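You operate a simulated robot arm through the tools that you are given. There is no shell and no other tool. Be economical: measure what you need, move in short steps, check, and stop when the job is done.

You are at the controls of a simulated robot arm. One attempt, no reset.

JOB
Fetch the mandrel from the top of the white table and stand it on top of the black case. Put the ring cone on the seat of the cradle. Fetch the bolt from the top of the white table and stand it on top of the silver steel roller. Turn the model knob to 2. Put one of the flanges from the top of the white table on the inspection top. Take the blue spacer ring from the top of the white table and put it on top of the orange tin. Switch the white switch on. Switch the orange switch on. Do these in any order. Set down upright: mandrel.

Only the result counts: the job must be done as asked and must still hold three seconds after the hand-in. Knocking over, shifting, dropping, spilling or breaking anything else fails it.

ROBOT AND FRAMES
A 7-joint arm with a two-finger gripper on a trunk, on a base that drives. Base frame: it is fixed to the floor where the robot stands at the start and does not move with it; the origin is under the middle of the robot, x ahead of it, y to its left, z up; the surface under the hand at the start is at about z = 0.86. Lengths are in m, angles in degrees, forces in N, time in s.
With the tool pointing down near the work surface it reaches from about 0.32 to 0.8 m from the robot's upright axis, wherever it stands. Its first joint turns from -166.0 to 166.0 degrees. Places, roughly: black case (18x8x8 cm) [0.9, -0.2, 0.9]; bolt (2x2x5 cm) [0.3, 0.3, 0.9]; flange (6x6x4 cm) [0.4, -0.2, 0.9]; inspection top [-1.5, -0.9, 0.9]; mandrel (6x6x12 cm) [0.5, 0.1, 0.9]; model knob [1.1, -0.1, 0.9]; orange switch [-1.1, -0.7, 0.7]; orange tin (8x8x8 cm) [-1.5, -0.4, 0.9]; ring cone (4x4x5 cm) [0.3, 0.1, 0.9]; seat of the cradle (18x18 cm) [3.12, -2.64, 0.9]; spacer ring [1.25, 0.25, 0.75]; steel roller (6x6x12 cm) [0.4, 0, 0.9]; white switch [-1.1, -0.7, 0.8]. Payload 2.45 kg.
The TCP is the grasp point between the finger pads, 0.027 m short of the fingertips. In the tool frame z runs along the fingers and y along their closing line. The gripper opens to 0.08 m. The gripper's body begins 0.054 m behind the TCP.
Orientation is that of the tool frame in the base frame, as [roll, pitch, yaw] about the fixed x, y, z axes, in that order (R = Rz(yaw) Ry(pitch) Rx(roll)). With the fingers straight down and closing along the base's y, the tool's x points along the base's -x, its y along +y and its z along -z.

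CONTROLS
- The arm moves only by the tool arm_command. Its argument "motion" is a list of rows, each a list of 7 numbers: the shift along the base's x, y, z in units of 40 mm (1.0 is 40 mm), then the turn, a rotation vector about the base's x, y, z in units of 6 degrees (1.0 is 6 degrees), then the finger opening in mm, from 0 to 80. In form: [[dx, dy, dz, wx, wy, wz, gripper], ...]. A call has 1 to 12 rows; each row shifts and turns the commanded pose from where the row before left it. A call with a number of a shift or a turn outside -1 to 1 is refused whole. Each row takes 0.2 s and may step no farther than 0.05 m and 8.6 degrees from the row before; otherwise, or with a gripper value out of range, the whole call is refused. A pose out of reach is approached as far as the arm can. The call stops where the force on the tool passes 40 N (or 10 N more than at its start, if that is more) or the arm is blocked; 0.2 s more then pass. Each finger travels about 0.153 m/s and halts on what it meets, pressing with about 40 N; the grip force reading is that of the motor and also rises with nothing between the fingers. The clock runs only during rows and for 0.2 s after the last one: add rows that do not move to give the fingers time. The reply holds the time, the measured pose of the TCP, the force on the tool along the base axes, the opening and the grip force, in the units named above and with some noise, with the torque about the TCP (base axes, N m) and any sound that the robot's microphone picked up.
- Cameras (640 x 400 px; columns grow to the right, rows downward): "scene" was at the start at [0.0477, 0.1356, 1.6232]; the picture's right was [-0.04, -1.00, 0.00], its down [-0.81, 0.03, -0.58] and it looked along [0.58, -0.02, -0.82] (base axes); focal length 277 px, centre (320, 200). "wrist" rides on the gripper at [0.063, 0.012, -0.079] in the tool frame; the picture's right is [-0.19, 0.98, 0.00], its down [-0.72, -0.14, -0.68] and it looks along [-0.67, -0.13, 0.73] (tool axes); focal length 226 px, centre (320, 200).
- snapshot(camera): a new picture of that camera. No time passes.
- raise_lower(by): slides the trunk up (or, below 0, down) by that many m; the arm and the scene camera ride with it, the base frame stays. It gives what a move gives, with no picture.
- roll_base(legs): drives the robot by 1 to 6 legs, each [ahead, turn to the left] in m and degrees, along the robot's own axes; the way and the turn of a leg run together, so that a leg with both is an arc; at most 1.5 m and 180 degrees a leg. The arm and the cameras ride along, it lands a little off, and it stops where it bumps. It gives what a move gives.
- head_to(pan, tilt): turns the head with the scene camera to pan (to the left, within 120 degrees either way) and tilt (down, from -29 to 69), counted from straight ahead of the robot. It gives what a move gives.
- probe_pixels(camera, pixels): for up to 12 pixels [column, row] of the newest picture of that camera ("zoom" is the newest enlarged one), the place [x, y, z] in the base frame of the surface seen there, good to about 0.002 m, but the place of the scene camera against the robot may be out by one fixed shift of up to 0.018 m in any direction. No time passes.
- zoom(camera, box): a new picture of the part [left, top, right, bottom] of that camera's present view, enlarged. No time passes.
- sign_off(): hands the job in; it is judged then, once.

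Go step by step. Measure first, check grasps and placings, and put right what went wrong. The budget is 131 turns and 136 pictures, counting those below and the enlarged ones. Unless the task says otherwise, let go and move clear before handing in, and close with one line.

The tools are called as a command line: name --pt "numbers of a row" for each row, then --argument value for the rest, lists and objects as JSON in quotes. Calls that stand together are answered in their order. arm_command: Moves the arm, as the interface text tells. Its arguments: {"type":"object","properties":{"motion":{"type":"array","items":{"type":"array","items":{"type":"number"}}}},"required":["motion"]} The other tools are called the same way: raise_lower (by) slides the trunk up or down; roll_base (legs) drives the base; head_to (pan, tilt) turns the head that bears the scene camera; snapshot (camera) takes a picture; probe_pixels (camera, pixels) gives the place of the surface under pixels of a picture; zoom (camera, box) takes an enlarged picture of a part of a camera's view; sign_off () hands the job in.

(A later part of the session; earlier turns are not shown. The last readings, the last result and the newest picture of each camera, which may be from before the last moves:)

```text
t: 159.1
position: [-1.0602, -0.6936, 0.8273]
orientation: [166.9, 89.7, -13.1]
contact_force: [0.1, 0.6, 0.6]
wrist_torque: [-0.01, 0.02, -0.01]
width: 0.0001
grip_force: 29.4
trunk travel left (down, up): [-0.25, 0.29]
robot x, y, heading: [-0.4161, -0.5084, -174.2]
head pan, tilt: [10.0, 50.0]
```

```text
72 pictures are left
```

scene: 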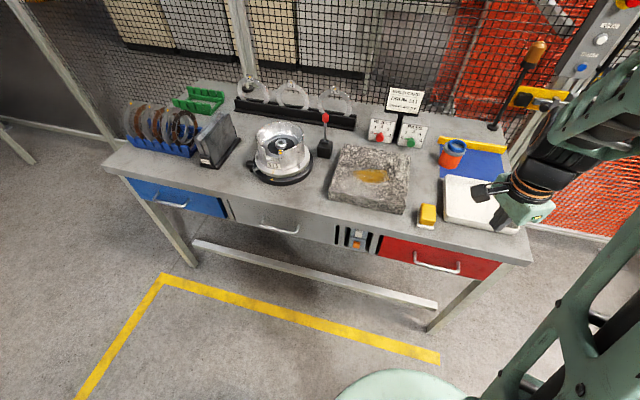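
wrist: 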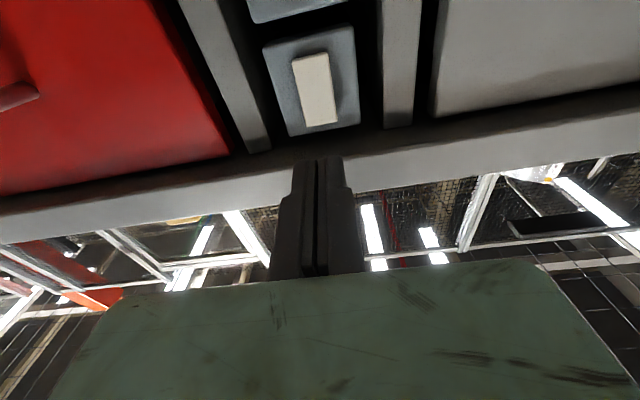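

arm_command --pt "-0.9 0 0 0 0 0 0" --pt "-0.2 0 0 0 0 0 0" --pt "-0.1 0 0 0 0 0 0" --pt "-0.1 0 0 0 0 0 0" --pt "-0.1 0 0 0 0 0 0" --pt "-0.1 0 0 0 0 0 0" --pt "0 0 0 0 0 0 0"

snapshot --camera "wrist"

```text
t: 160.7
position: [-1.1202, -0.6937, 0.8262]
orientation: [171.5, 89.7, -8.3]
contact_force: [-0.4, -0.7, 0.7]
wrist_torque: [-0.02, 0.0, 0.01]
width: 0.0
grip_force: 30.4
trunk travel left (down, up): [-0.25, 0.29]
robot x, y, heading: [-0.4173, -0.5089, -174.3]
head pan, tilt: [10.0, 50.0]
```

```text
71 pictures are left
```

wrist: 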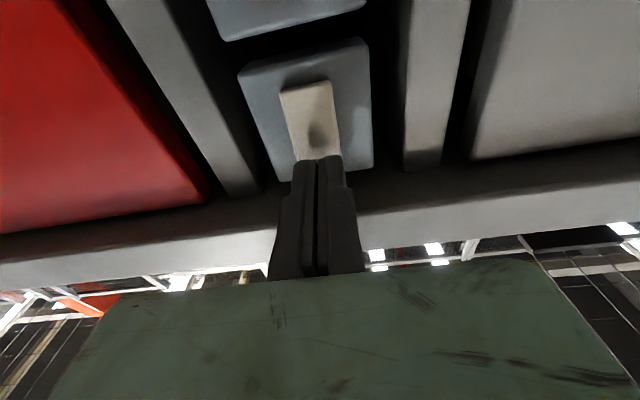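

probe_pixels --camera "wrist" --pixels '[[307, 90], [310, 110], [312, 130], [330, 140], [300, 150], [262, 110]]'

zoom --camera "wrist" --box '[230, 30, 390, 200]'

```text
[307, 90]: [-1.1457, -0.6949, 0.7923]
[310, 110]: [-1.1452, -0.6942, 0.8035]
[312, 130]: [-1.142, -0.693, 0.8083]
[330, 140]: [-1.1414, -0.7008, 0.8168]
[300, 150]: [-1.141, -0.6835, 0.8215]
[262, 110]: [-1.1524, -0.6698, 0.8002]
```

```text
2.35 times, centred on (310, 115) of wrist
```

zoom: 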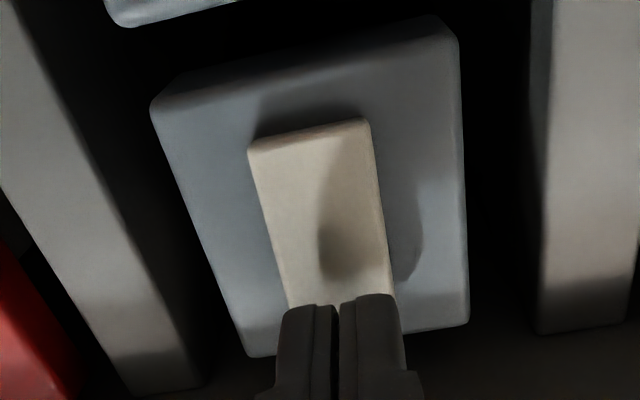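

Not flipped yet (lower end still in). Push on in small steps.

arm_command --pt "-0.1 0 0 0 0 0 0" --pt "-0.1 0 0 0 0 0 0" --pt "-0.1 0 0 0 0 0 0" --pt "0 0 0 0 0 0 0"

zoom --camera "wrist" --box '[230, 30, 390, 200]'

probe_pixels --camera "zoom" --pixels '[[310, 150], [310, 200], [310, 250], [350, 280]]'

```text
t: 161.7
position: [-1.129, -0.6939, 0.8279]
orientation: [165.2, 89.7, -14.7]
contact_force: [17.7, 1.1, 4.9]
wrist_torque: [-0.22, -0.04, -0.07]
width: 0.0061
grip_force: 29.7
trunk travel left (down, up): [-0.25, 0.29]
robot x, y, heading: [-0.4177, -0.5071, -174.3]
head pan, tilt: [10.0, 50.0]
heard: click
```

```text
2.35 times, centred on (310, 115) of wrist
```

zoom: 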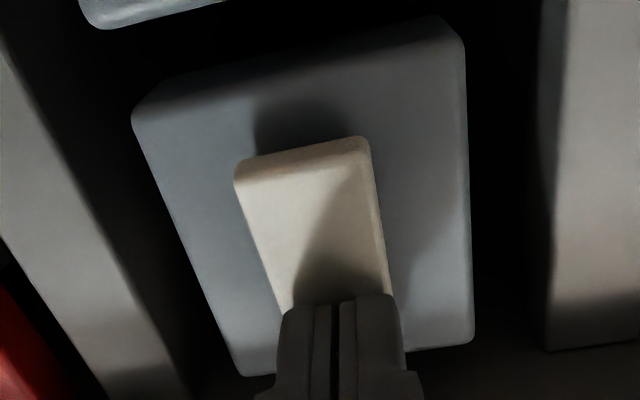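

```text
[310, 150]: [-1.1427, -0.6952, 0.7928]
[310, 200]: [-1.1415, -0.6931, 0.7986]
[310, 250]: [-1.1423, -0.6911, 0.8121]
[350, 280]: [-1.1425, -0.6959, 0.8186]
```

Click heard. Back off and go down to the orange one's top (z≈0.750).

arm_command --pt "0.6 0 0 0 0 0 0" --pt "0.6 0 0 0 0 0 0" --pt "0.2 0 -0.6 0 0 0 0" --pt "0 0 -0.6 0 0 0 0" --pt "0 0 -0.65 0 0 0 0" --pt "0 0 0 0 0 0 0"

snapshot --camera "wrist"

```text
t: 163.1
position: [-1.0737, -0.6964, 0.7536]
orientation: [168.5, 89.6, -11.4]
contact_force: [0.0, -0.1, 0.4]
wrist_torque: [-0.02, 0.02, -0.06]
width: 0.0002
grip_force: 30.2
trunk travel left (down, up): [-0.25, 0.29]
robot x, y, heading: [-0.4168, -0.5092, -174.4]
head pan, tilt: [10.0, 50.0]
```

```text
68 pictures are left
```

wrist: 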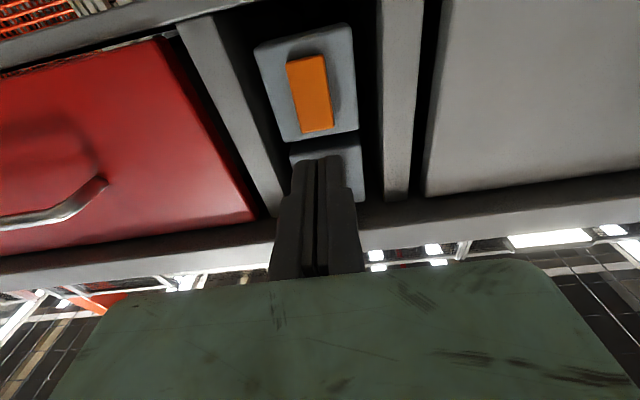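

probe_pixels --camera "wrist" --pixels '[[308, 62], [311, 95], [314, 122], [317, 130], [330, 140]]'

arm_command --pt "-0.9 0 0 0 0 0 0" --pt "-0.2 0 0 0 0 0 0" --pt "-0.1 0 0 0 0 0 0" --pt "-0.1 0 0 0 0 0 0" --pt "0 0 0 0 0 0 0"

```text
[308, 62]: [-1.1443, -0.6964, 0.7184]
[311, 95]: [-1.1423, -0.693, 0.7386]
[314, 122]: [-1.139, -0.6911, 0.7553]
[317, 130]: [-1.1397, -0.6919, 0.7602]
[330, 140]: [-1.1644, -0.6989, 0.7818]
```

```text
t: 164.3
position: [-1.1273, -0.697, 0.7529]
orientation: [170.2, 89.6, -9.7]
contact_force: [0.0, 0.1, 0.1]
wrist_torque: [-0.05, 0.02, -0.01]
width: 0.006
grip_force: 29.4
trunk travel left (down, up): [-0.25, 0.29]
robot x, y, heading: [-0.4177, -0.5081, -174.3]
head pan, tilt: [10.0, 50.0]
```

arm_command --pt "-0.1 0 0 0 0 0 0" --pt "-0.1 0 0 0 0 0 0" --pt "0 0 0 0 0 0 0"

zoom --camera "wrist" --box '[230, 30, 390, 200]'

```text
t: 164.9
position: [-1.1292, -0.695, 0.7523]
orientation: [170.8, 89.5, -9.1]
contact_force: [18.6, 0.4, 9.8]
wrist_torque: [-0.08, -0.02, -0.02]
width: 0.0058
grip_force: 29.7
trunk travel left (down, up): [-0.25, 0.29]
robot x, y, heading: [-0.416, -0.5092, -174.3]
head pan, tilt: [10.0, 50.0]
heard: click
stopped in row 3: the force on the tool passed its limit at 46 N (the readings are from after the stop); the commanded pose is now the measured one
```

```text
2.35 times, centred on (310, 115) of wrist
```

zoom: 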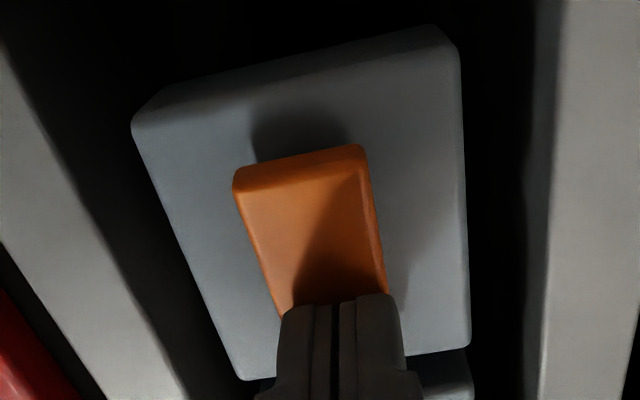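

Click heard. Back off and check both rockers.

arm_command --pt "1 0 0 0 0 0 0" --pt "1 0 0 0 0 0 0" --pt "0.5 0 0.6 0 0 0 0" --pt "0 0 1 0 -0.93 0 0" --pt "0 0 1 0 -0.93 0 0" --pt "0 0 1 0 -0.93 0 0" --pt "0 0 0.3 0 -0.93 0 0" --pt "0 0 0 0 -0.93 0 0" --pt "0 0 0 0 -0.93 0 0" --pt "0 0 0 0 0 0 0"

snapshot --camera "wrist"

```text
t: 167.1
position: [-1.0303, -0.6936, 0.9069]
orientation: [179.8, 55.9, 0.0]
contact_force: [0.5, -0.9, 0.8]
wrist_torque: [0.01, 0.04, -0.01]
width: 0.0004
grip_force: 29.6
trunk travel left (down, up): [-0.25, 0.29]
robot x, y, heading: [-0.4148, -0.5091, -174.4]
head pan, tilt: [10.0, 50.0]
```

```text
66 pictures are left
```

wrist: 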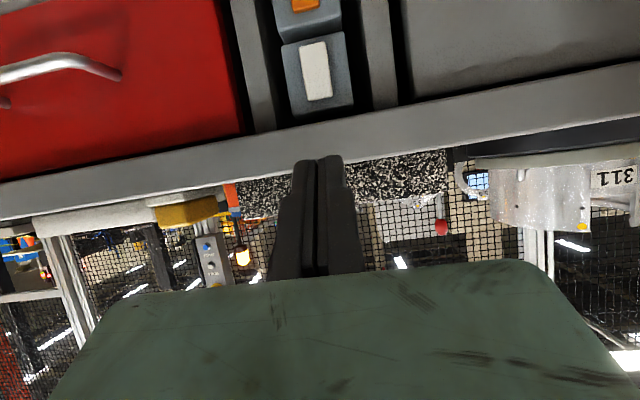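

probe_pixels --camera "wrist" --pixels '[[314, 48], [316, 70], [319, 95], [302, 4], [325, 50]]'

zoom --camera "scene" --box '[330, 220, 390, 257]'

```text
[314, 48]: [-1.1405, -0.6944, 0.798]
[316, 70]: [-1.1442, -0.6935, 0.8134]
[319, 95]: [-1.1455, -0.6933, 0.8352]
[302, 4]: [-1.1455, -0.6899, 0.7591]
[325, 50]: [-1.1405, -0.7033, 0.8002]
```

```text
10.67 times, centred on (360, 238) of scene
```

zoom: 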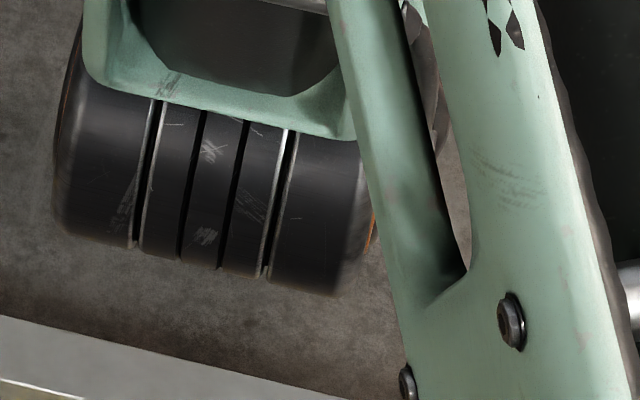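

Both rockers are flipped (tops now in at x≈-1.1455). Bring the hand upright and up, then turn around toward the white table for the flange at about [0.41, -0.205].

arm_command --pt "0.2 0.1 0.6 0 -0.932 0 0" --pt "0.2 0.1 0.6 0 -0.932 0 0" --pt "0.2 0.1 0.6 0 -0.932 0 0" --pt "0.2 0.1 0.6 0 -0.932 0 0" --pt "0.3 0.1 0.6 0 -0.932 0 0" --pt "0.3 0.1 0.6 0 -0.932 0 0" --pt "0.3 0.1 0.6 0 -0.932 0 40" --pt "0.3 0.1 0.6 0 -0.932 0 80" --pt "0.3 0.1 0.6 0 -0.932 0 80" --pt "0.3 0.1 0.6 0 -0.932 0 80"

roll_base --legs '[[0, 174]]'

head_to --pan 0 --tilt 50

snapshot --camera "scene"

```text
t: 169.3
position: [-0.9285, -0.654, 1.1481]
orientation: [179.9, 0.0, -0.1]
contact_force: [-0.2, -0.5, 0.1]
wrist_torque: [0.02, -0.01, -0.02]
width: 0.0801
grip_force: 0.2
trunk travel left (down, up): [-0.25, 0.29]
robot x, y, heading: [-0.4165, -0.5049, -174.5]
head pan, tilt: [10.0, 50.0]
```

```text
t: 176.9
position: [0.1145, -0.4463, 1.1464]
orientation: [179.9, 0.1, 170.5]
contact_force: [0.1, 0.5, -0.1]
wrist_torque: [-0.05, -0.01, 0.01]
width: 0.0798
grip_force: 0.0
trunk travel left (down, up): [-0.25, 0.29]
robot x, y, heading: [-0.4157, -0.5082, -3.6]
head pan, tilt: [10.0, 50.0]
```

```text
t: 177.6
position: [0.1134, -0.4458, 1.148]
orientation: [179.9, 0.0, 170.5]
contact_force: [0.8, -0.7, 0.6]
wrist_torque: [0.03, -0.01, 0.0]
width: 0.0801
grip_force: 0.0
trunk travel left (down, up): [-0.25, 0.29]
robot x, y, heading: [-0.4191, -0.5079, -3.7]
head pan, tilt: [0.0, 50.0]
```

```text
64 pictures are left
```

scene: 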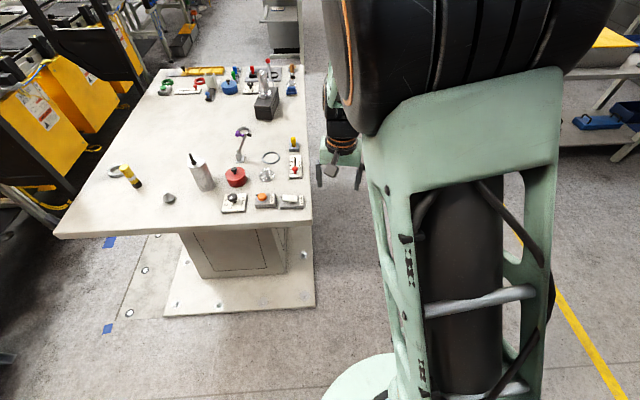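

roll_base --legs '[[0.3, 10]]'

snapshot --camera "wrist"

```text
t: 179.7
position: [0.4023, -0.3466, 1.1478]
orientation: [179.9, 0.1, -179.5]
contact_force: [-0.1, 0.9, -0.5]
wrist_torque: [-0.03, 0.04, -0.01]
width: 0.0802
grip_force: 0.1
trunk travel left (down, up): [-0.25, 0.29]
robot x, y, heading: [-0.1092, -0.5004, 6.1]
head pan, tilt: [0.0, 50.0]
```

```text
63 pictures are left
```

wrist: 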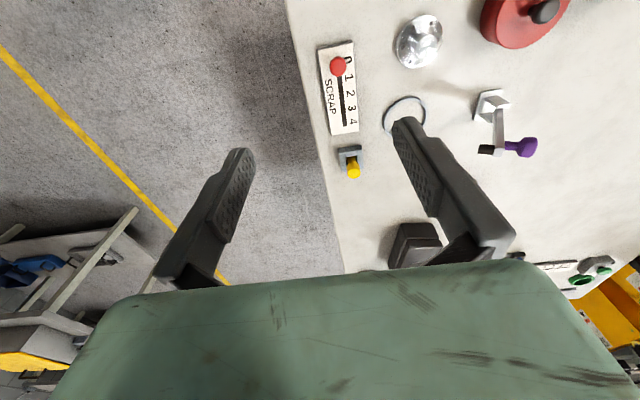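

arm_command --pt "-0.5 0.9 0 0 0 0 80" --pt "-0.5 0.9 0 0 0 0 80" --pt "-0.3 0.9 0 0 0 0 80" --pt "0 0.5 0 0 0 0 80" --pt "0 0 0 0 0 0 80"

zoom --camera "wrist" --box '[240, 40, 400, 150]'

```text
t: 180.9
position: [0.3503, -0.2224, 1.1467]
orientation: [179.8, 0.0, -179.5]
contact_force: [0.1, 0.3, 0.7]
wrist_torque: [-0.02, 0.0, -0.02]
width: 0.0798
grip_force: 0.0
trunk travel left (down, up): [-0.25, 0.29]
robot x, y, heading: [-0.1106, -0.4965, 6.0]
head pan, tilt: [0.0, 50.0]
```

```text
3.64 times, centred on (320, 95) of wrist
```

zoom: 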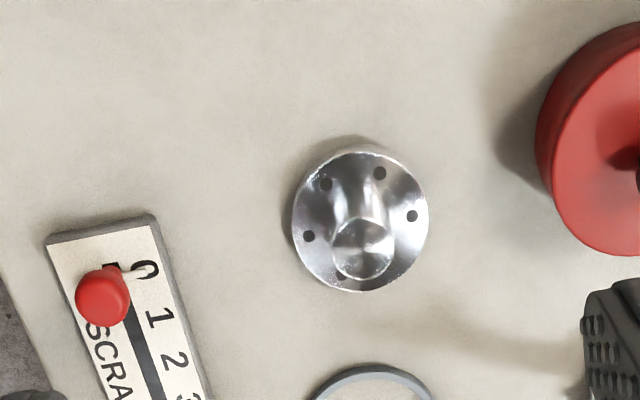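

probe_pixels --camera "zoom" --pixels '[[362, 250], [340, 250], [388, 250], [362, 275], [296, 225], [426, 220], [355, 158], [330, 200], [360, 200], [372, 385], [560, 140], [105, 295]]'

```text
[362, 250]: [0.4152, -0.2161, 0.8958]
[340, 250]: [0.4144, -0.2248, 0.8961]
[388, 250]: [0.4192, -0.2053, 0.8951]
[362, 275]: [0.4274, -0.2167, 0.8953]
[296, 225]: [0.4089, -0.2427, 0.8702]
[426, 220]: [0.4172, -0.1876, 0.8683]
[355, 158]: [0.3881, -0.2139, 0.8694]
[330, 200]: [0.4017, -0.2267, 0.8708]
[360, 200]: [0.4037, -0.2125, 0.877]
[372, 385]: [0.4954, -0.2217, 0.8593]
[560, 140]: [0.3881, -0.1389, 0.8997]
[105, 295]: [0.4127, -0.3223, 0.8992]
```

Flange hub centre ≈ [0.416, -0.215], hub top 0.895, disc top 0.870. Descend to z≈0.900 with 50 mm opening and close on the hub.

arm_command --pt "0.82 0.09 0 0 0 0 50" --pt "0.82 0.09 0 0 0 0 50" --pt "0 0 -1 0 0 0 50" --pt "0 0 -1 0 0 0 50" --pt "0 0 -1 0 0 0 50" --pt "0 0 -1 0 0 0 50" --pt "0 0 -1 0 0 0 50" --pt "0 0 -0.6 0 0 0 50" --pt "0 0 0 0 0 0 50"

snapshot --camera "wrist"

```text
t: 182.9
position: [0.4161, -0.2137, 0.9215]
orientation: [179.9, 0.1, -179.4]
contact_force: [-0.3, 0.9, -0.7]
wrist_torque: [0.01, 0.0, 0.05]
width: 0.05
grip_force: 0.1
trunk travel left (down, up): [-0.25, 0.29]
robot x, y, heading: [-0.1107, -0.4973, 6.6]
head pan, tilt: [0.0, 50.0]
```

```text
61 pictures are left
```

wrist: 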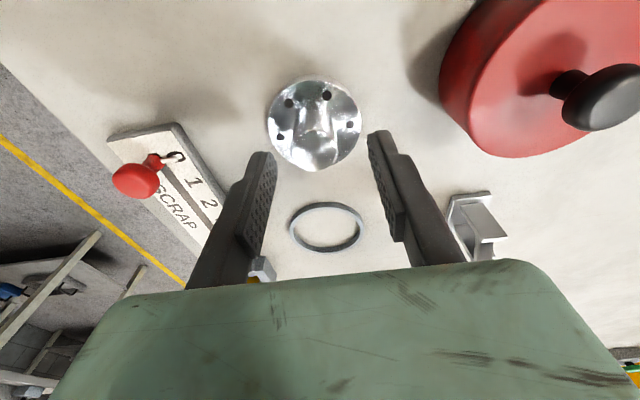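

arm_command --pt "0 0 -0.5 0 0 0 50" --pt "0 0 0 0 0 0 50" --pt "0 0 0 0 0 0 10" --pt "0 0 0 0 0 0 10" --pt "0 0 0 0 0 0 10"

```text
t: 184.1
position: [0.4144, -0.2142, 0.9001]
orientation: [180.0, 0.1, -179.5]
contact_force: [0.5, -0.1, 0.3]
wrist_torque: [0.02, -0.01, -0.03]
width: 0.0243
grip_force: 40.0
trunk travel left (down, up): [-0.25, 0.29]
robot x, y, heading: [-0.109, -0.5003, 6.0]
head pan, tilt: [0.0, 50.0]
```

Flange gripped (24 mm). Lift and drive back to the bench.

arm_command --pt "0 0 0.5 0 0 0 10" --pt "0 0 1 0 0 0 10" --pt "0 0 1 0 0 0 10" --pt "0 0 1 0 0 0 10" --pt "0 0 1 0 0 0 10" --pt "0 0 1 0 0 0 10" --pt "0 0 1 0 0 0 10" --pt "-0.5 0 0 0 0 0 10"

roll_base --legs '[[-0.3, 0], [0, -100], [0.2, 0], [0, -86]]'

snapshot --camera "scene"

snapshot --camera "wrist"

```text
t: 185.9
position: [0.3944, -0.2131, 1.1633]
orientation: [179.9, 0.1, -179.5]
contact_force: [-0.3, 0.5, -4.0]
wrist_torque: [-0.01, 0.0, 0.0]
width: 0.0248
grip_force: 39.4
trunk travel left (down, up): [-0.25, 0.29]
robot x, y, heading: [-0.1097, -0.4963, 6.4]
head pan, tilt: [0.0, 50.0]
```

```text
t: 197.3
position: [-0.9582, -0.9555, 1.1636]
orientation: [179.9, 0.1, -6.5]
contact_force: [0.4, -0.5, -2.4]
wrist_torque: [-0.01, 0.0, -0.03]
width: 0.0244
grip_force: 40.0
trunk travel left (down, up): [-0.25, 0.29]
robot x, y, heading: [-0.4216, -0.7352, 179.2]
head pan, tilt: [0.0, 50.0]
```

```text
60 pictures are left
```

scene: 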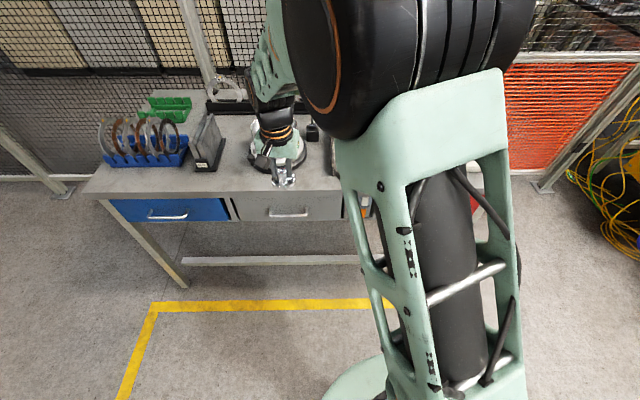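

```text
59 pictures are left
```

wrist: 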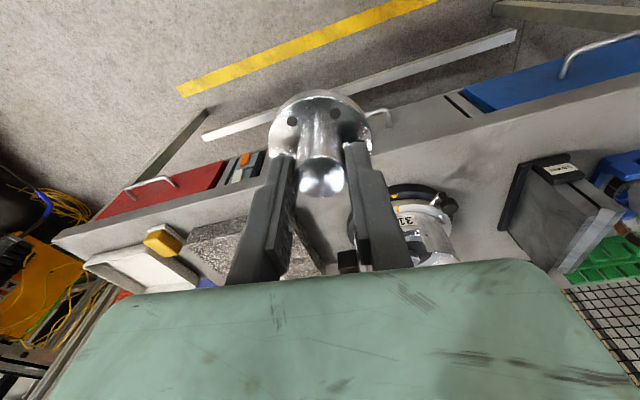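

probe_pixels --camera "wrist" --pixels '[[480, 160], [470, 190], [500, 225], [450, 150], [450, 205], [535, 158], [380, 160], [410, 180], [470, 120], [325, 180]]'

zoom --camera "wrist" --box '[360, 80, 600, 270]'

```text
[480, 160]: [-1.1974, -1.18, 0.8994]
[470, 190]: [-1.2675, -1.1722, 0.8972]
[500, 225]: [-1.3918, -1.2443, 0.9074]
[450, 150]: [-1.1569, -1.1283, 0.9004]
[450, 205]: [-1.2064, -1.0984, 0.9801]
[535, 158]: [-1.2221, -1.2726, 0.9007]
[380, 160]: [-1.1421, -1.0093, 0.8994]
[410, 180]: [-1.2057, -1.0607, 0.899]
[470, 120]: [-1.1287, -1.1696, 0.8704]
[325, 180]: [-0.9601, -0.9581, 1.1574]
```

```text
2.11 times, centred on (480, 175) of wrist
```

zoom: 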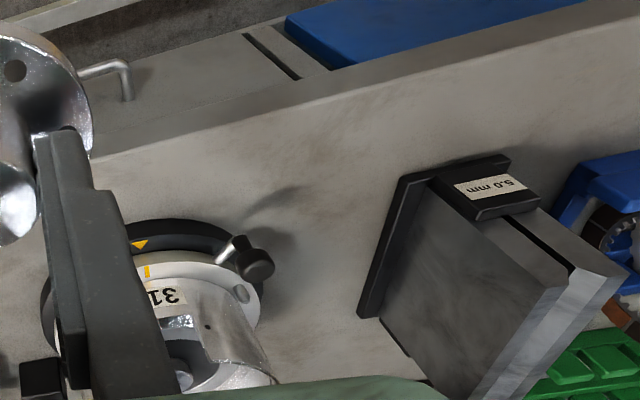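

Free spot on the bench top at about [-1.18, -1.185, 0.90], between crank knob and black holder. Reposition the base in front of it.

roll_base --legs '[[0, 90], [0.33, 0], [0, -90], [0.12, 0]]'

snapshot --camera "wrist"

```text
t: 208.3
position: [-1.0707, -1.2933, 1.163]
orientation: [180.0, 0.1, -5.7]
contact_force: [-1.0, -0.6, -3.1]
wrist_torque: [-0.01, -0.01, 0.02]
width: 0.0247
grip_force: 39.7
trunk travel left (down, up): [-0.25, 0.29]
robot x, y, heading: [-0.5338, -1.0667, -180.1]
head pan, tilt: [0.0, 50.0]
```

```text
57 pictures are left
```

wrist: 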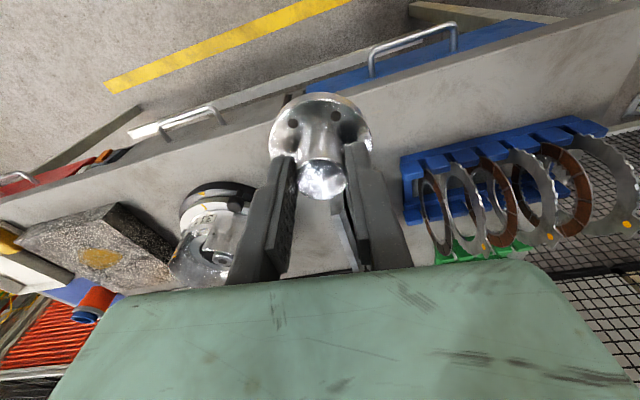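

arm_command --pt "-0.68 0.68 0 0 0 0 10" --pt "-0.68 0.68 0 0 0 0 10" --pt "-0.68 0.68 0 0 0 0 10" --pt "-0.68 0.66 0 0 0 0 10" --pt "0 0 -1 0 0 0 10" --pt "0 0 -1 0 0 0 10" --pt "0 0 -1 0 0 0 10" --pt "0 0 0 0 0 0 10"

snapshot --camera "wrist"

```text
t: 210.1
position: [-1.178, -1.183, 1.0431]
orientation: [179.9, 0.1, -5.6]
contact_force: [0.2, 1.1, -3.5]
wrist_torque: [0.0, -0.01, -0.02]
width: 0.0246
grip_force: 39.6
trunk travel left (down, up): [-0.25, 0.29]
robot x, y, heading: [-0.5381, -1.061, -179.8]
head pan, tilt: [0.0, 50.0]
```

```text
56 pictures are left
```

wrist: 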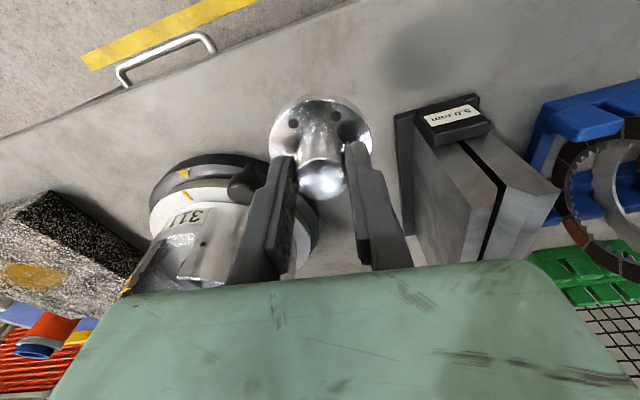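

arm_command --pt "0 0 -1 0 0 0 10" --pt "0 0 -1 0 0 0 10" --pt "0 0 -0.4 0 0 0 10" --pt "0 0 -0.05 0 0 0 10" --pt "0 0 -0.05 0 0 0 10" --pt "0 0 0 0 0 0 10"

```text
t: 211.5
position: [-1.1793, -1.1849, 0.9416]
orientation: [180.0, -0.1, -5.7]
contact_force: [-0.4, -0.1, -2.9]
wrist_torque: [0.0, 0.01, 0.04]
width: 0.0246
grip_force: 40.5
trunk travel left (down, up): [-0.25, 0.29]
robot x, y, heading: [-0.5388, -1.0658, -179.9]
head pan, tilt: [0.0, 50.0]
```

arm_command --pt "0 0 -0.05 0 0 0 10" --pt "0 0 -0.04 0 0 0 10" --pt "0 0 0 0 0 0 10"

```text
t: 212.3
position: [-1.1793, -1.1843, 0.9409]
orientation: [179.8, 0.3, -5.7]
contact_force: [1.9, 4.7, 24.8]
wrist_torque: [0.05, -0.66, 0.12]
width: 0.0247
grip_force: 39.9
trunk travel left (down, up): [-0.25, 0.29]
robot x, y, heading: [-0.5372, -1.0635, -180.1]
head pan, tilt: [0.0, 50.0]
```

Contact. Ease, release, rise and check.

arm_command --pt "0 0 0.04 0 0 0 10" --pt "0 0 0 0 0 0 40" --pt "0 0 0 0 0 0 52" --pt "0 0 1 0 0 0 52" --pt "0 0 1 0 0 0 52" --pt "0 0 1 0 0 0 52" --pt "0 0 1 0 0 0 52" --pt "0.5 0 1 0 0 0 52" --pt "0.8 0 0.2 0 0 0 52"

snapshot --camera "wrist"

```text
t: 214.3
position: [-1.1227, -1.185, 1.1479]
orientation: [179.9, 0.1, -5.7]
contact_force: [0.3, 0.1, -0.4]
wrist_torque: [-0.01, 0.02, 0.01]
width: 0.0518
grip_force: 0.1
trunk travel left (down, up): [-0.25, 0.29]
robot x, y, heading: [-0.5328, -1.0638, -179.9]
head pan, tilt: [0.0, 50.0]
```

```text
55 pictures are left
```

wrist: 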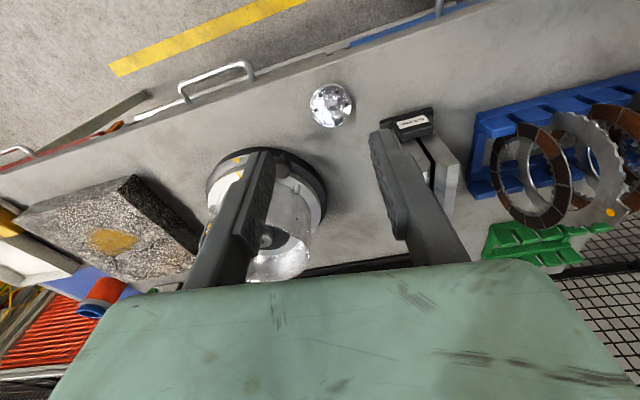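

Flange is on the bench top (332,105). Next the ring cone near [0.31, 0.125]: retract and drive back to the white table.

arm_command --pt "0.9 0 0 0 0 0 60" --pt "0.9 0 0 0 0 0 60" --pt "0.9 0 0 0 0 0 60" --pt "0.5 0 0 0 0 0 60"

roll_base --legs '[[0, -90], [0.85, 0], [0, -90], [0.36, 0]]'

snapshot --camera "wrist"

snapshot --camera "scene"

```text
t: 215.3
position: [-0.9995, -1.1838, 1.1489]
orientation: [179.9, 0.1, -5.5]
contact_force: [0.4, -0.5, 1.0]
wrist_torque: [-0.02, 0.07, -0.01]
width: 0.0599
grip_force: 0.0
trunk travel left (down, up): [-0.25, 0.29]
robot x, y, heading: [-0.5366, -1.062, -179.7]
head pan, tilt: [0.0, 50.0]
```

```text
t: 229.6
position: [0.2702, -0.0738, 1.1491]
orientation: [179.9, 0.0, 175.2]
contact_force: [-0.5, 1.3, 0.2]
wrist_torque: [-0.02, -0.02, 0.0]
width: 0.0599
grip_force: 0.0
trunk travel left (down, up): [-0.25, 0.29]
robot x, y, heading: [-0.19, -0.2014, 0.8]
head pan, tilt: [0.0, 50.0]
```

```text
54 pictures are left
```

wrist: 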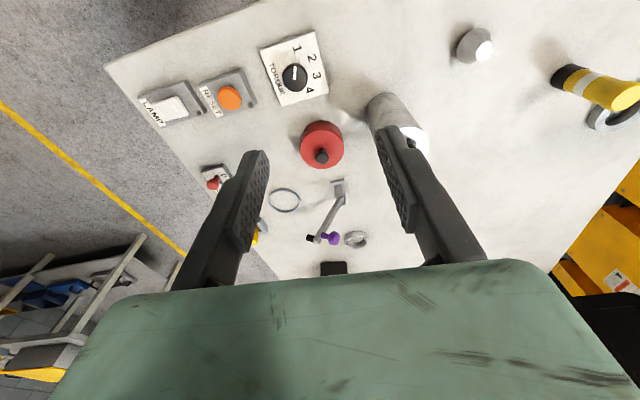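

```text
53 pictures are left
```

scene: 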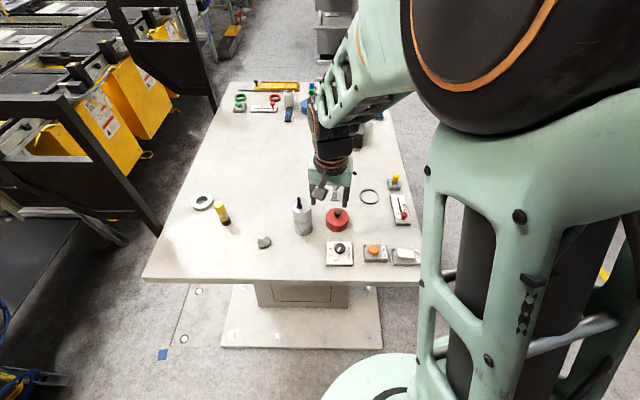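

arm_command --pt "-0.1 0.9 0 0 0 0 80" --pt "-0.1 0.9 0 0 0 0 80" --pt "-0.1 0.9 0 0 0 0 80" --pt "-0.1 0.9 0 0 0 0 80" --pt "-0.1 0.9 -0.5 0 0 0 80" --pt "0 0.2 -0.5 0 0 0 80" --pt "0 0 0 0 0 0 80"

zoom --camera "wrist" --box '[240, 30, 400, 150]'

```text
t: 231.2
position: [0.2534, 0.1185, 1.1107]
orientation: [-180.0, 0.0, 175.1]
contact_force: [-0.7, 0.3, -0.3]
wrist_torque: [0.03, 0.0, 0.01]
width: 0.08
grip_force: 0.2
trunk travel left (down, up): [-0.25, 0.29]
robot x, y, heading: [-0.1872, -0.1995, 1.0]
head pan, tilt: [0.0, 50.0]
```

```text
3.33 times, centred on (320, 90) of wrist
```

zoom: 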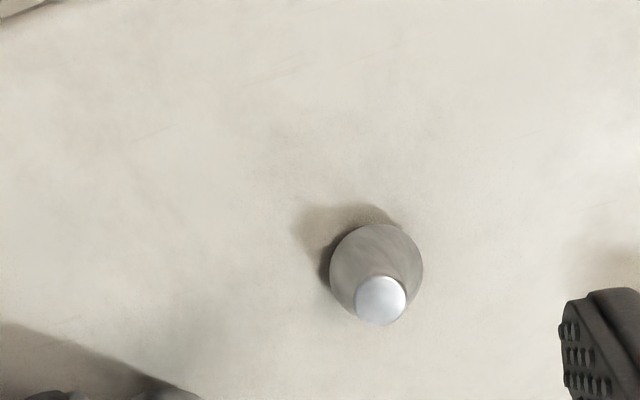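

probe_pixels --camera "zoom" --pixels '[[381, 300], [360, 300], [402, 300], [381, 320], [376, 228], [333, 268], [420, 268], [376, 250]]'

```text
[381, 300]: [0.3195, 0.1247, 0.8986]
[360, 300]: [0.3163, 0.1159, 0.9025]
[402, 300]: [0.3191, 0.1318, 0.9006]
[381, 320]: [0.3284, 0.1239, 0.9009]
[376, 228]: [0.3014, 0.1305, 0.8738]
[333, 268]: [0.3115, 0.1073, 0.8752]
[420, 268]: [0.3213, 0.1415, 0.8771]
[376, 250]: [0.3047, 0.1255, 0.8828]
```

The ring cone is a frustum at [0.318, 0.124], base Ø≈42, top Ø≈20 mm at z 0.90. I'll grip it with tips at about z 0.872.

arm_command --pt "0.8 0.07 0 0 0 0 70" --pt "0.82 0.07 0 0 0 0 70" --pt "0 0 -1 0 0 0 70" --pt "0 0 -1 0 0 0 70" --pt "0 0 -1 0 0 0 70" --pt "0 0 -1 0 0 0 70" --pt "0 0 -1 0 0 0 70" --pt "0 0 0 0 0 0 70"

snapshot --camera "wrist"

```text
t: 233.0
position: [0.3137, 0.1198, 0.9079]
orientation: [179.9, 0.1, 175.1]
contact_force: [-0.5, 0.1, -1.1]
wrist_torque: [0.04, 0.01, 0.01]
width: 0.07
grip_force: 0.0
trunk travel left (down, up): [-0.25, 0.29]
robot x, y, heading: [-0.1885, -0.2046, 0.8]
head pan, tilt: [0.0, 50.0]
```

```text
51 pictures are left
```

wrist: 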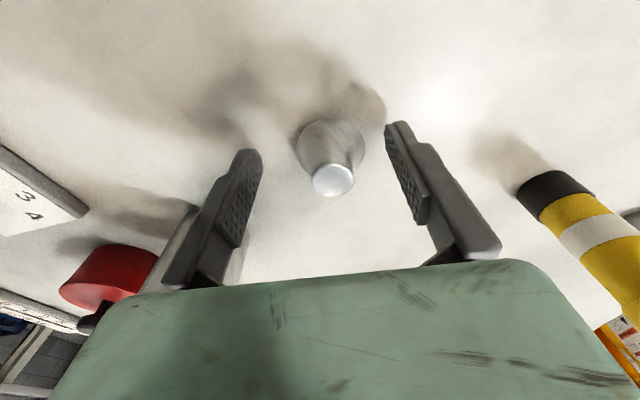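

probe_pixels --camera "wrist" --pixels '[[333, 180], [314, 180], [352, 180], [333, 192], [333, 168], [300, 148], [362, 148], [328, 122]]'

zoom --camera "wrist" --box '[280, 100, 380, 210]'

```text
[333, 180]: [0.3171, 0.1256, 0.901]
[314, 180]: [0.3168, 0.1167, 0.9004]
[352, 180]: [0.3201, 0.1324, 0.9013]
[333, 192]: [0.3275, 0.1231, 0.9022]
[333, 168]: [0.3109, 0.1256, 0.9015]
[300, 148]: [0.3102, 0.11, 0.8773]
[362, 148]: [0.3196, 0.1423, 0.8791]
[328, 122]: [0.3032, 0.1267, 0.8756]
```

```text
3.64 times, centred on (330, 155) of wrist
```

zoom: 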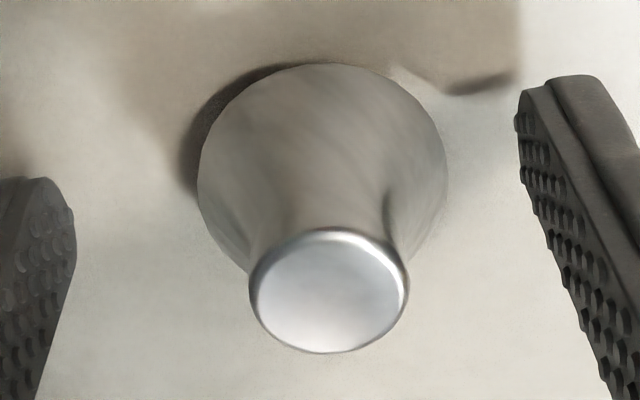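

The cone flares concavely; its upper part is nearly vertical. Centre and close here, to see the width.

arm_command --pt "0.12 0.12 0 0 0 0 70" --pt "0 0 0 0 0 0 70" --pt "0 0 0 0 0 0 10" --pt "0 0 0 0 0 0 10" --pt "0 0 0 0 0 0 10" --pt "0 0 0 0 0 0 10"

snapshot --camera "wrist"

```text
t: 234.4
position: [0.3178, 0.125, 0.9092]
orientation: [179.7, 0.2, 175.2]
contact_force: [3.8, -3.0, 13.9]
wrist_torque: [-0.13, -0.23, -0.01]
width: 0.0213
grip_force: 39.6
trunk travel left (down, up): [-0.25, 0.29]
robot x, y, heading: [-0.1929, -0.2, 1.4]
head pan, tilt: [0.0, 50.0]
```

```text
49 pictures are left
```

wrist: 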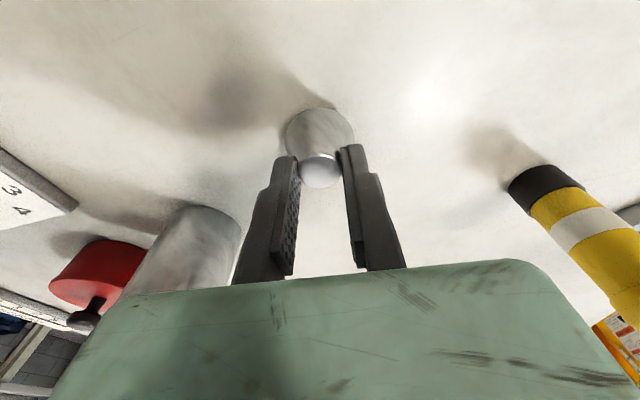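

Gripped at 21 mm on the neck. Lift and check.

arm_command --pt "0 0 0.05 0 0 0 10" --pt "0 0 0.5 0 0 0 10" --pt "0 0 1 0 0 0 10" --pt "0 0 1 0 0 0 10" --pt "0 0 1 0 0 0 10" --pt "0 0 1 0 0 0 10" --pt "0 0 1 0 0 0 10" --pt "0 0 1 0 0 0 10" --pt "0 0 0 0 0 0 10"

zoom --camera "wrist" --box '[220, 70, 420, 270]'

```text
t: 236.4
position: [0.3234, 0.1264, 1.1728]
orientation: [179.9, 0.0, 175.0]
contact_force: [-0.3, -0.6, -0.9]
wrist_torque: [-0.01, 0.01, 0.03]
width: 0.0202
grip_force: 39.8
trunk travel left (down, up): [-0.25, 0.29]
robot x, y, heading: [-0.1919, -0.2048, 0.8]
head pan, tilt: [0.0, 50.0]
```

```text
2.00 times, centred on (320, 170) of wrist
```

zoom: 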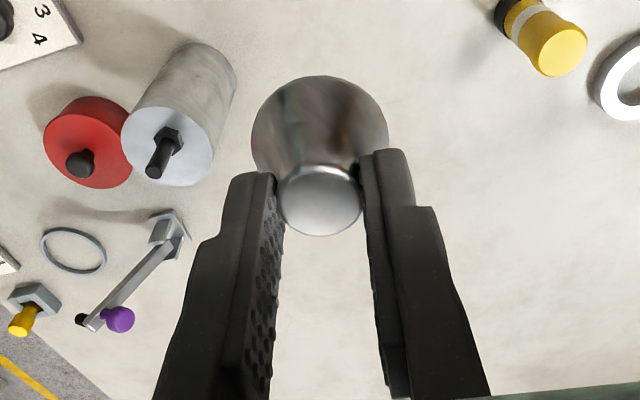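

Cone held. Retreat and drive out toward the cradle at about [3.12, -2.64], then look.

roll_base --legs '[[-0.3, 0], [0, -91], [0.75, 0], [0, 90], [1.5, 0]]'

head_to --pan -35 --tilt 30

snapshot --camera "scene"

snapshot --camera "wrist"

```text
t: 256.9
position: [1.5241, -0.6958, 1.1733]
orientation: [180.0, 0.0, 171.9]
contact_force: [-0.1, -0.2, -0.8]
wrist_torque: [0.0, 0.01, 0.03]
width: 0.0204
grip_force: 39.9
trunk travel left (down, up): [-0.25, 0.29]
robot x, y, heading: [0.9964, -0.9946, -2.6]
head pan, tilt: [0.0, 50.0]
```

```text
t: 257.9
position: [1.5249, -0.6952, 1.1726]
orientation: [179.9, -0.1, 171.8]
contact_force: [-0.4, -0.7, -1.0]
wrist_torque: [0.0, 0.0, 0.02]
width: 0.0204
grip_force: 40.0
trunk travel left (down, up): [-0.25, 0.29]
robot x, y, heading: [0.9984, -0.9951, -2.0]
head pan, tilt: [-35.0, 30.0]
```

```text
47 pictures are left
```

scene: 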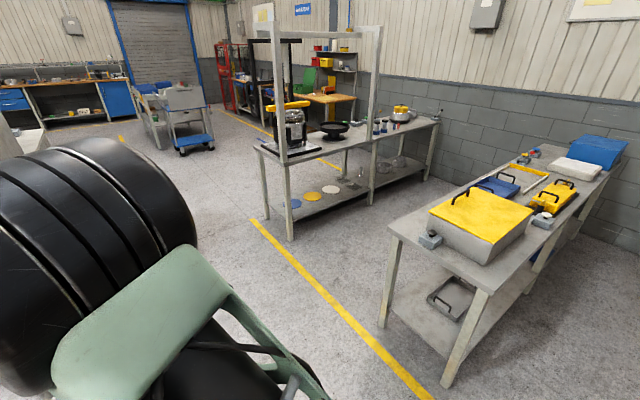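

```text
46 pictures are left
```

wrist: 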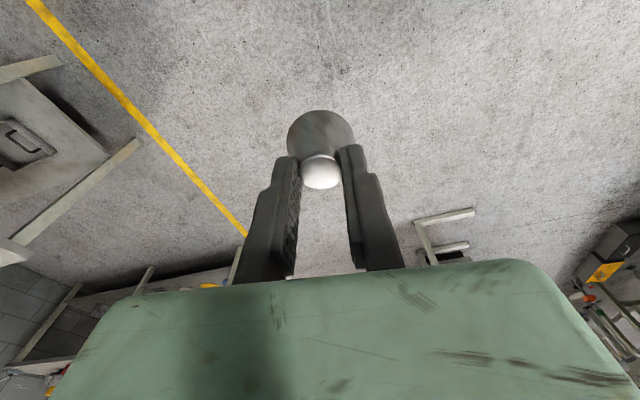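

zoom --camera "scene" --box '[240, 70, 450, 200]'

probe_pixels --camera "scene" --pixels '[[335, 128], [320, 150], [258, 150], [285, 165], [435, 122], [295, 130], [400, 112], [360, 140], [289, 240], [250, 150]]'

```text
3.05 times, centred on (345, 135) of scene
```

zoom: 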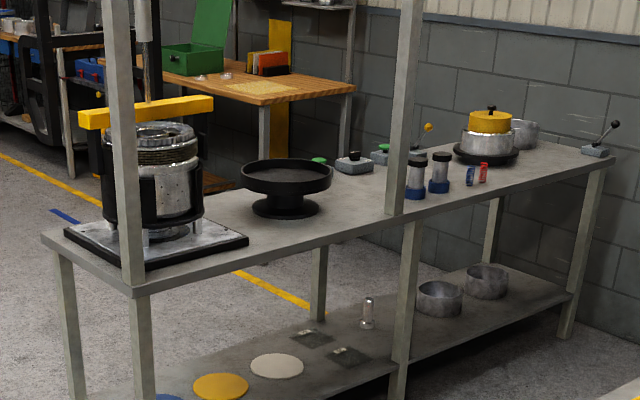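

```text
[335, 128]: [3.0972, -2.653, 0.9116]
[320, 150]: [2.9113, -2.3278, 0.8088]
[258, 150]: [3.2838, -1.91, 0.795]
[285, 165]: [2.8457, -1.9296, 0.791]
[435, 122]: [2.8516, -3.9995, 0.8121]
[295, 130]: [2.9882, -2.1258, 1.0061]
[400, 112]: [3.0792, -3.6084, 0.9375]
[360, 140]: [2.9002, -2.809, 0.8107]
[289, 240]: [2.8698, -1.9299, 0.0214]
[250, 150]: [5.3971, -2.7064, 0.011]
```

probe_pixels --camera "scene" --pixels '[[390, 228], [480, 290], [447, 385], [382, 325], [365, 35], [272, 80], [500, 160], [365, 200], [620, 165], [330, 230], [280, 30], [420, 200]]'

```text
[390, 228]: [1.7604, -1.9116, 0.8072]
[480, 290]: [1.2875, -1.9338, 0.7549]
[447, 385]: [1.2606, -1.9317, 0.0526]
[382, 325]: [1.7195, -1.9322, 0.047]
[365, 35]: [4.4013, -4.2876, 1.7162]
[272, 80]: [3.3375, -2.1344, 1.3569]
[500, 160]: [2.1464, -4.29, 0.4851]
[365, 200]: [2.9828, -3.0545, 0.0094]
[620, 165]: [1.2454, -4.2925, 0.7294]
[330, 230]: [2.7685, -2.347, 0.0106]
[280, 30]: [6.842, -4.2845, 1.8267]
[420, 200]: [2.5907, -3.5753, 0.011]
```

Cradle is the black dish at about [3.10, -2.65], rim z≈0.90; posts stand at the bench front ([2.87,-1.93], about [2.88,-2.95]). Tuck the hand, then drive into the aisle.

arm_command --pt "-0.33 -0.92 0 0 0 0 10" --pt "-0.33 -0.92 0 0 0 0 10" --pt "-0.33 -0.92 0 0 0 0 10" --pt "-0.33 -0.92 0 0 0 0 10" --pt "-0.33 -0.92 0 0 0 0 10" --pt "-0.33 -0.92 0 0 0 0 10" --pt "-0.33 -0.92 0 0 0 0 10" --pt "-0.33 -0.92 0 0 0 0 10"

roll_base --legs '[[1.36, 0], [0, -88], [0.8, 0]]'

head_to --pan 45 --tilt 30

snapshot --camera "scene"

```text
t: 259.8
position: [1.4183, -0.9905, 1.1716]
orientation: [179.8, 0.0, 171.9]
contact_force: [-0.4, 0.3, 0.5]
wrist_torque: [0.04, 0.03, 0.01]
width: 0.0205
grip_force: 40.0
trunk travel left (down, up): [-0.25, 0.29]
robot x, y, heading: [0.9946, -0.9954, -2.3]
head pan, tilt: [-35.0, 30.0]
```

```text
t: 274.2
position: [2.3076, -2.2652, 1.1732]
orientation: [179.9, 0.0, 82.4]
contact_force: [0.1, 0.7, -0.7]
wrist_torque: [0.01, 0.01, -0.04]
width: 0.0202
grip_force: 40.2
trunk travel left (down, up): [-0.25, 0.29]
robot x, y, heading: [2.2986, -1.8419, -91.7]
head pan, tilt: [-35.0, 30.0]
```

```text
t: 275.7
position: [2.307, -2.2647, 1.1694]
orientation: [180.0, -0.4, 82.3]
contact_force: [0.5, 0.4, -0.6]
wrist_torque: [0.03, 0.0, 0.01]
width: 0.0203
grip_force: 40.1
trunk travel left (down, up): [-0.25, 0.29]
robot x, y, heading: [2.304, -1.8403, -91.7]
head pan, tilt: [45.0, 30.0]
```

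```text
44 pictures are left
```

scene: 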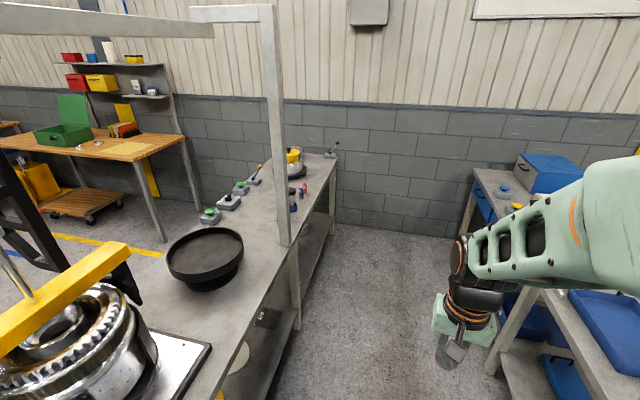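

probe_pixels --camera "scene" --pixels '[[285, 235], [275, 100], [262, 12], [150, 22], [205, 250], [240, 250], [170, 265], [205, 230], [205, 280], [200, 380]]'

zoom --camera "scene" --box '[140, 200, 280, 310]'

```text
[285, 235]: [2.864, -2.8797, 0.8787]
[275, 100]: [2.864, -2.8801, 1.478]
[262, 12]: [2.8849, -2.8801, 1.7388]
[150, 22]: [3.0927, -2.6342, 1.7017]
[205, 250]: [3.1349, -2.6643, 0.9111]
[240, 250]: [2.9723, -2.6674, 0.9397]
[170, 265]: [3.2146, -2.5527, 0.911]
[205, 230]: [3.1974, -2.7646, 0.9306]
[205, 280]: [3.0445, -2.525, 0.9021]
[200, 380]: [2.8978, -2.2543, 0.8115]
```

```text
3.64 times, centred on (210, 255) of scene
```

zoom: 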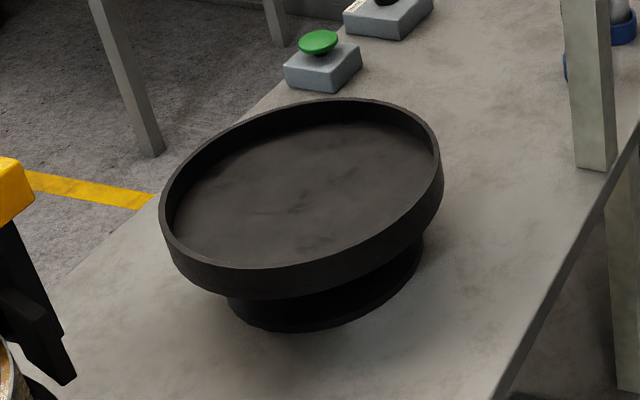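

Dish floor is at z≈0.90, rim ≈0.93, centre ≈ [3.115,-2.65]; a beam runs over it at z 1.70 and a post stands at [2.865,-2.88]. Lower the trunk 0.15 m for headroom, then drive in and turn to face it.

raise_lower --by -0.15

roll_base --legs '[[0.8, 0], [0, 91]]'

head_to --pan 0 --tilt 35

snapshot --camera "scene"

snapshot --camera "wrist"

```text
t: 277.4
position: [2.3078, -2.2652, 1.02]
orientation: [-179.9, -0.2, 82.5]
contact_force: [0.5, -0.1, -2.0]
wrist_torque: [0.02, -0.01, -0.04]
width: 0.0203
grip_force: 39.9
trunk travel left (down, up): [-0.1, 0.44]
robot x, y, heading: [2.302, -1.8438, -91.7]
head pan, tilt: [45.0, 30.0]
```

```text
t: 285.7
position: [2.7058, -2.6598, 1.02]
orientation: [179.9, -0.3, 172.4]
contact_force: [0.2, 0.3, -0.2]
wrist_torque: [0.0, 0.0, 0.0]
width: 0.0201
grip_force: 40.2
trunk travel left (down, up): [-0.1, 0.44]
robot x, y, heading: [2.2868, -2.6641, -1.8]
head pan, tilt: [45.0, 30.0]
```

```text
t: 286.9
position: [2.7057, -2.66, 1.0189]
orientation: [-180.0, -0.3, 172.1]
contact_force: [0.5, -0.9, 0.1]
wrist_torque: [0.02, 0.0, 0.0]
width: 0.0203
grip_force: 40.4
trunk travel left (down, up): [-0.1, 0.44]
robot x, y, heading: [2.2811, -2.6648, -1.9]
head pan, tilt: [0.0, 35.0]
```

```text
42 pictures are left
```

scene: 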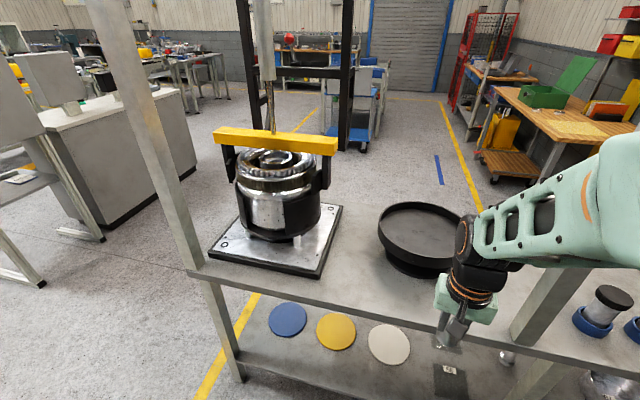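

```text
41 pictures are left
```

wrist: 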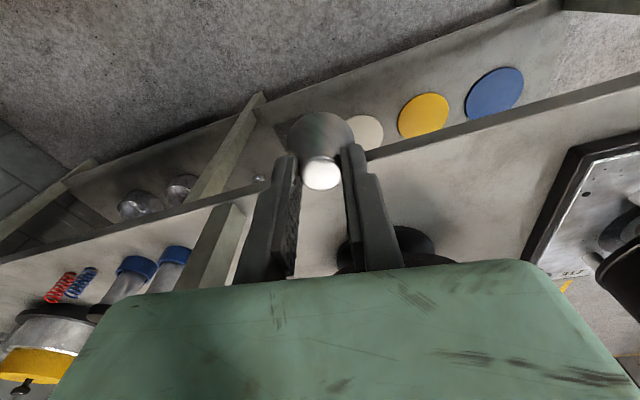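

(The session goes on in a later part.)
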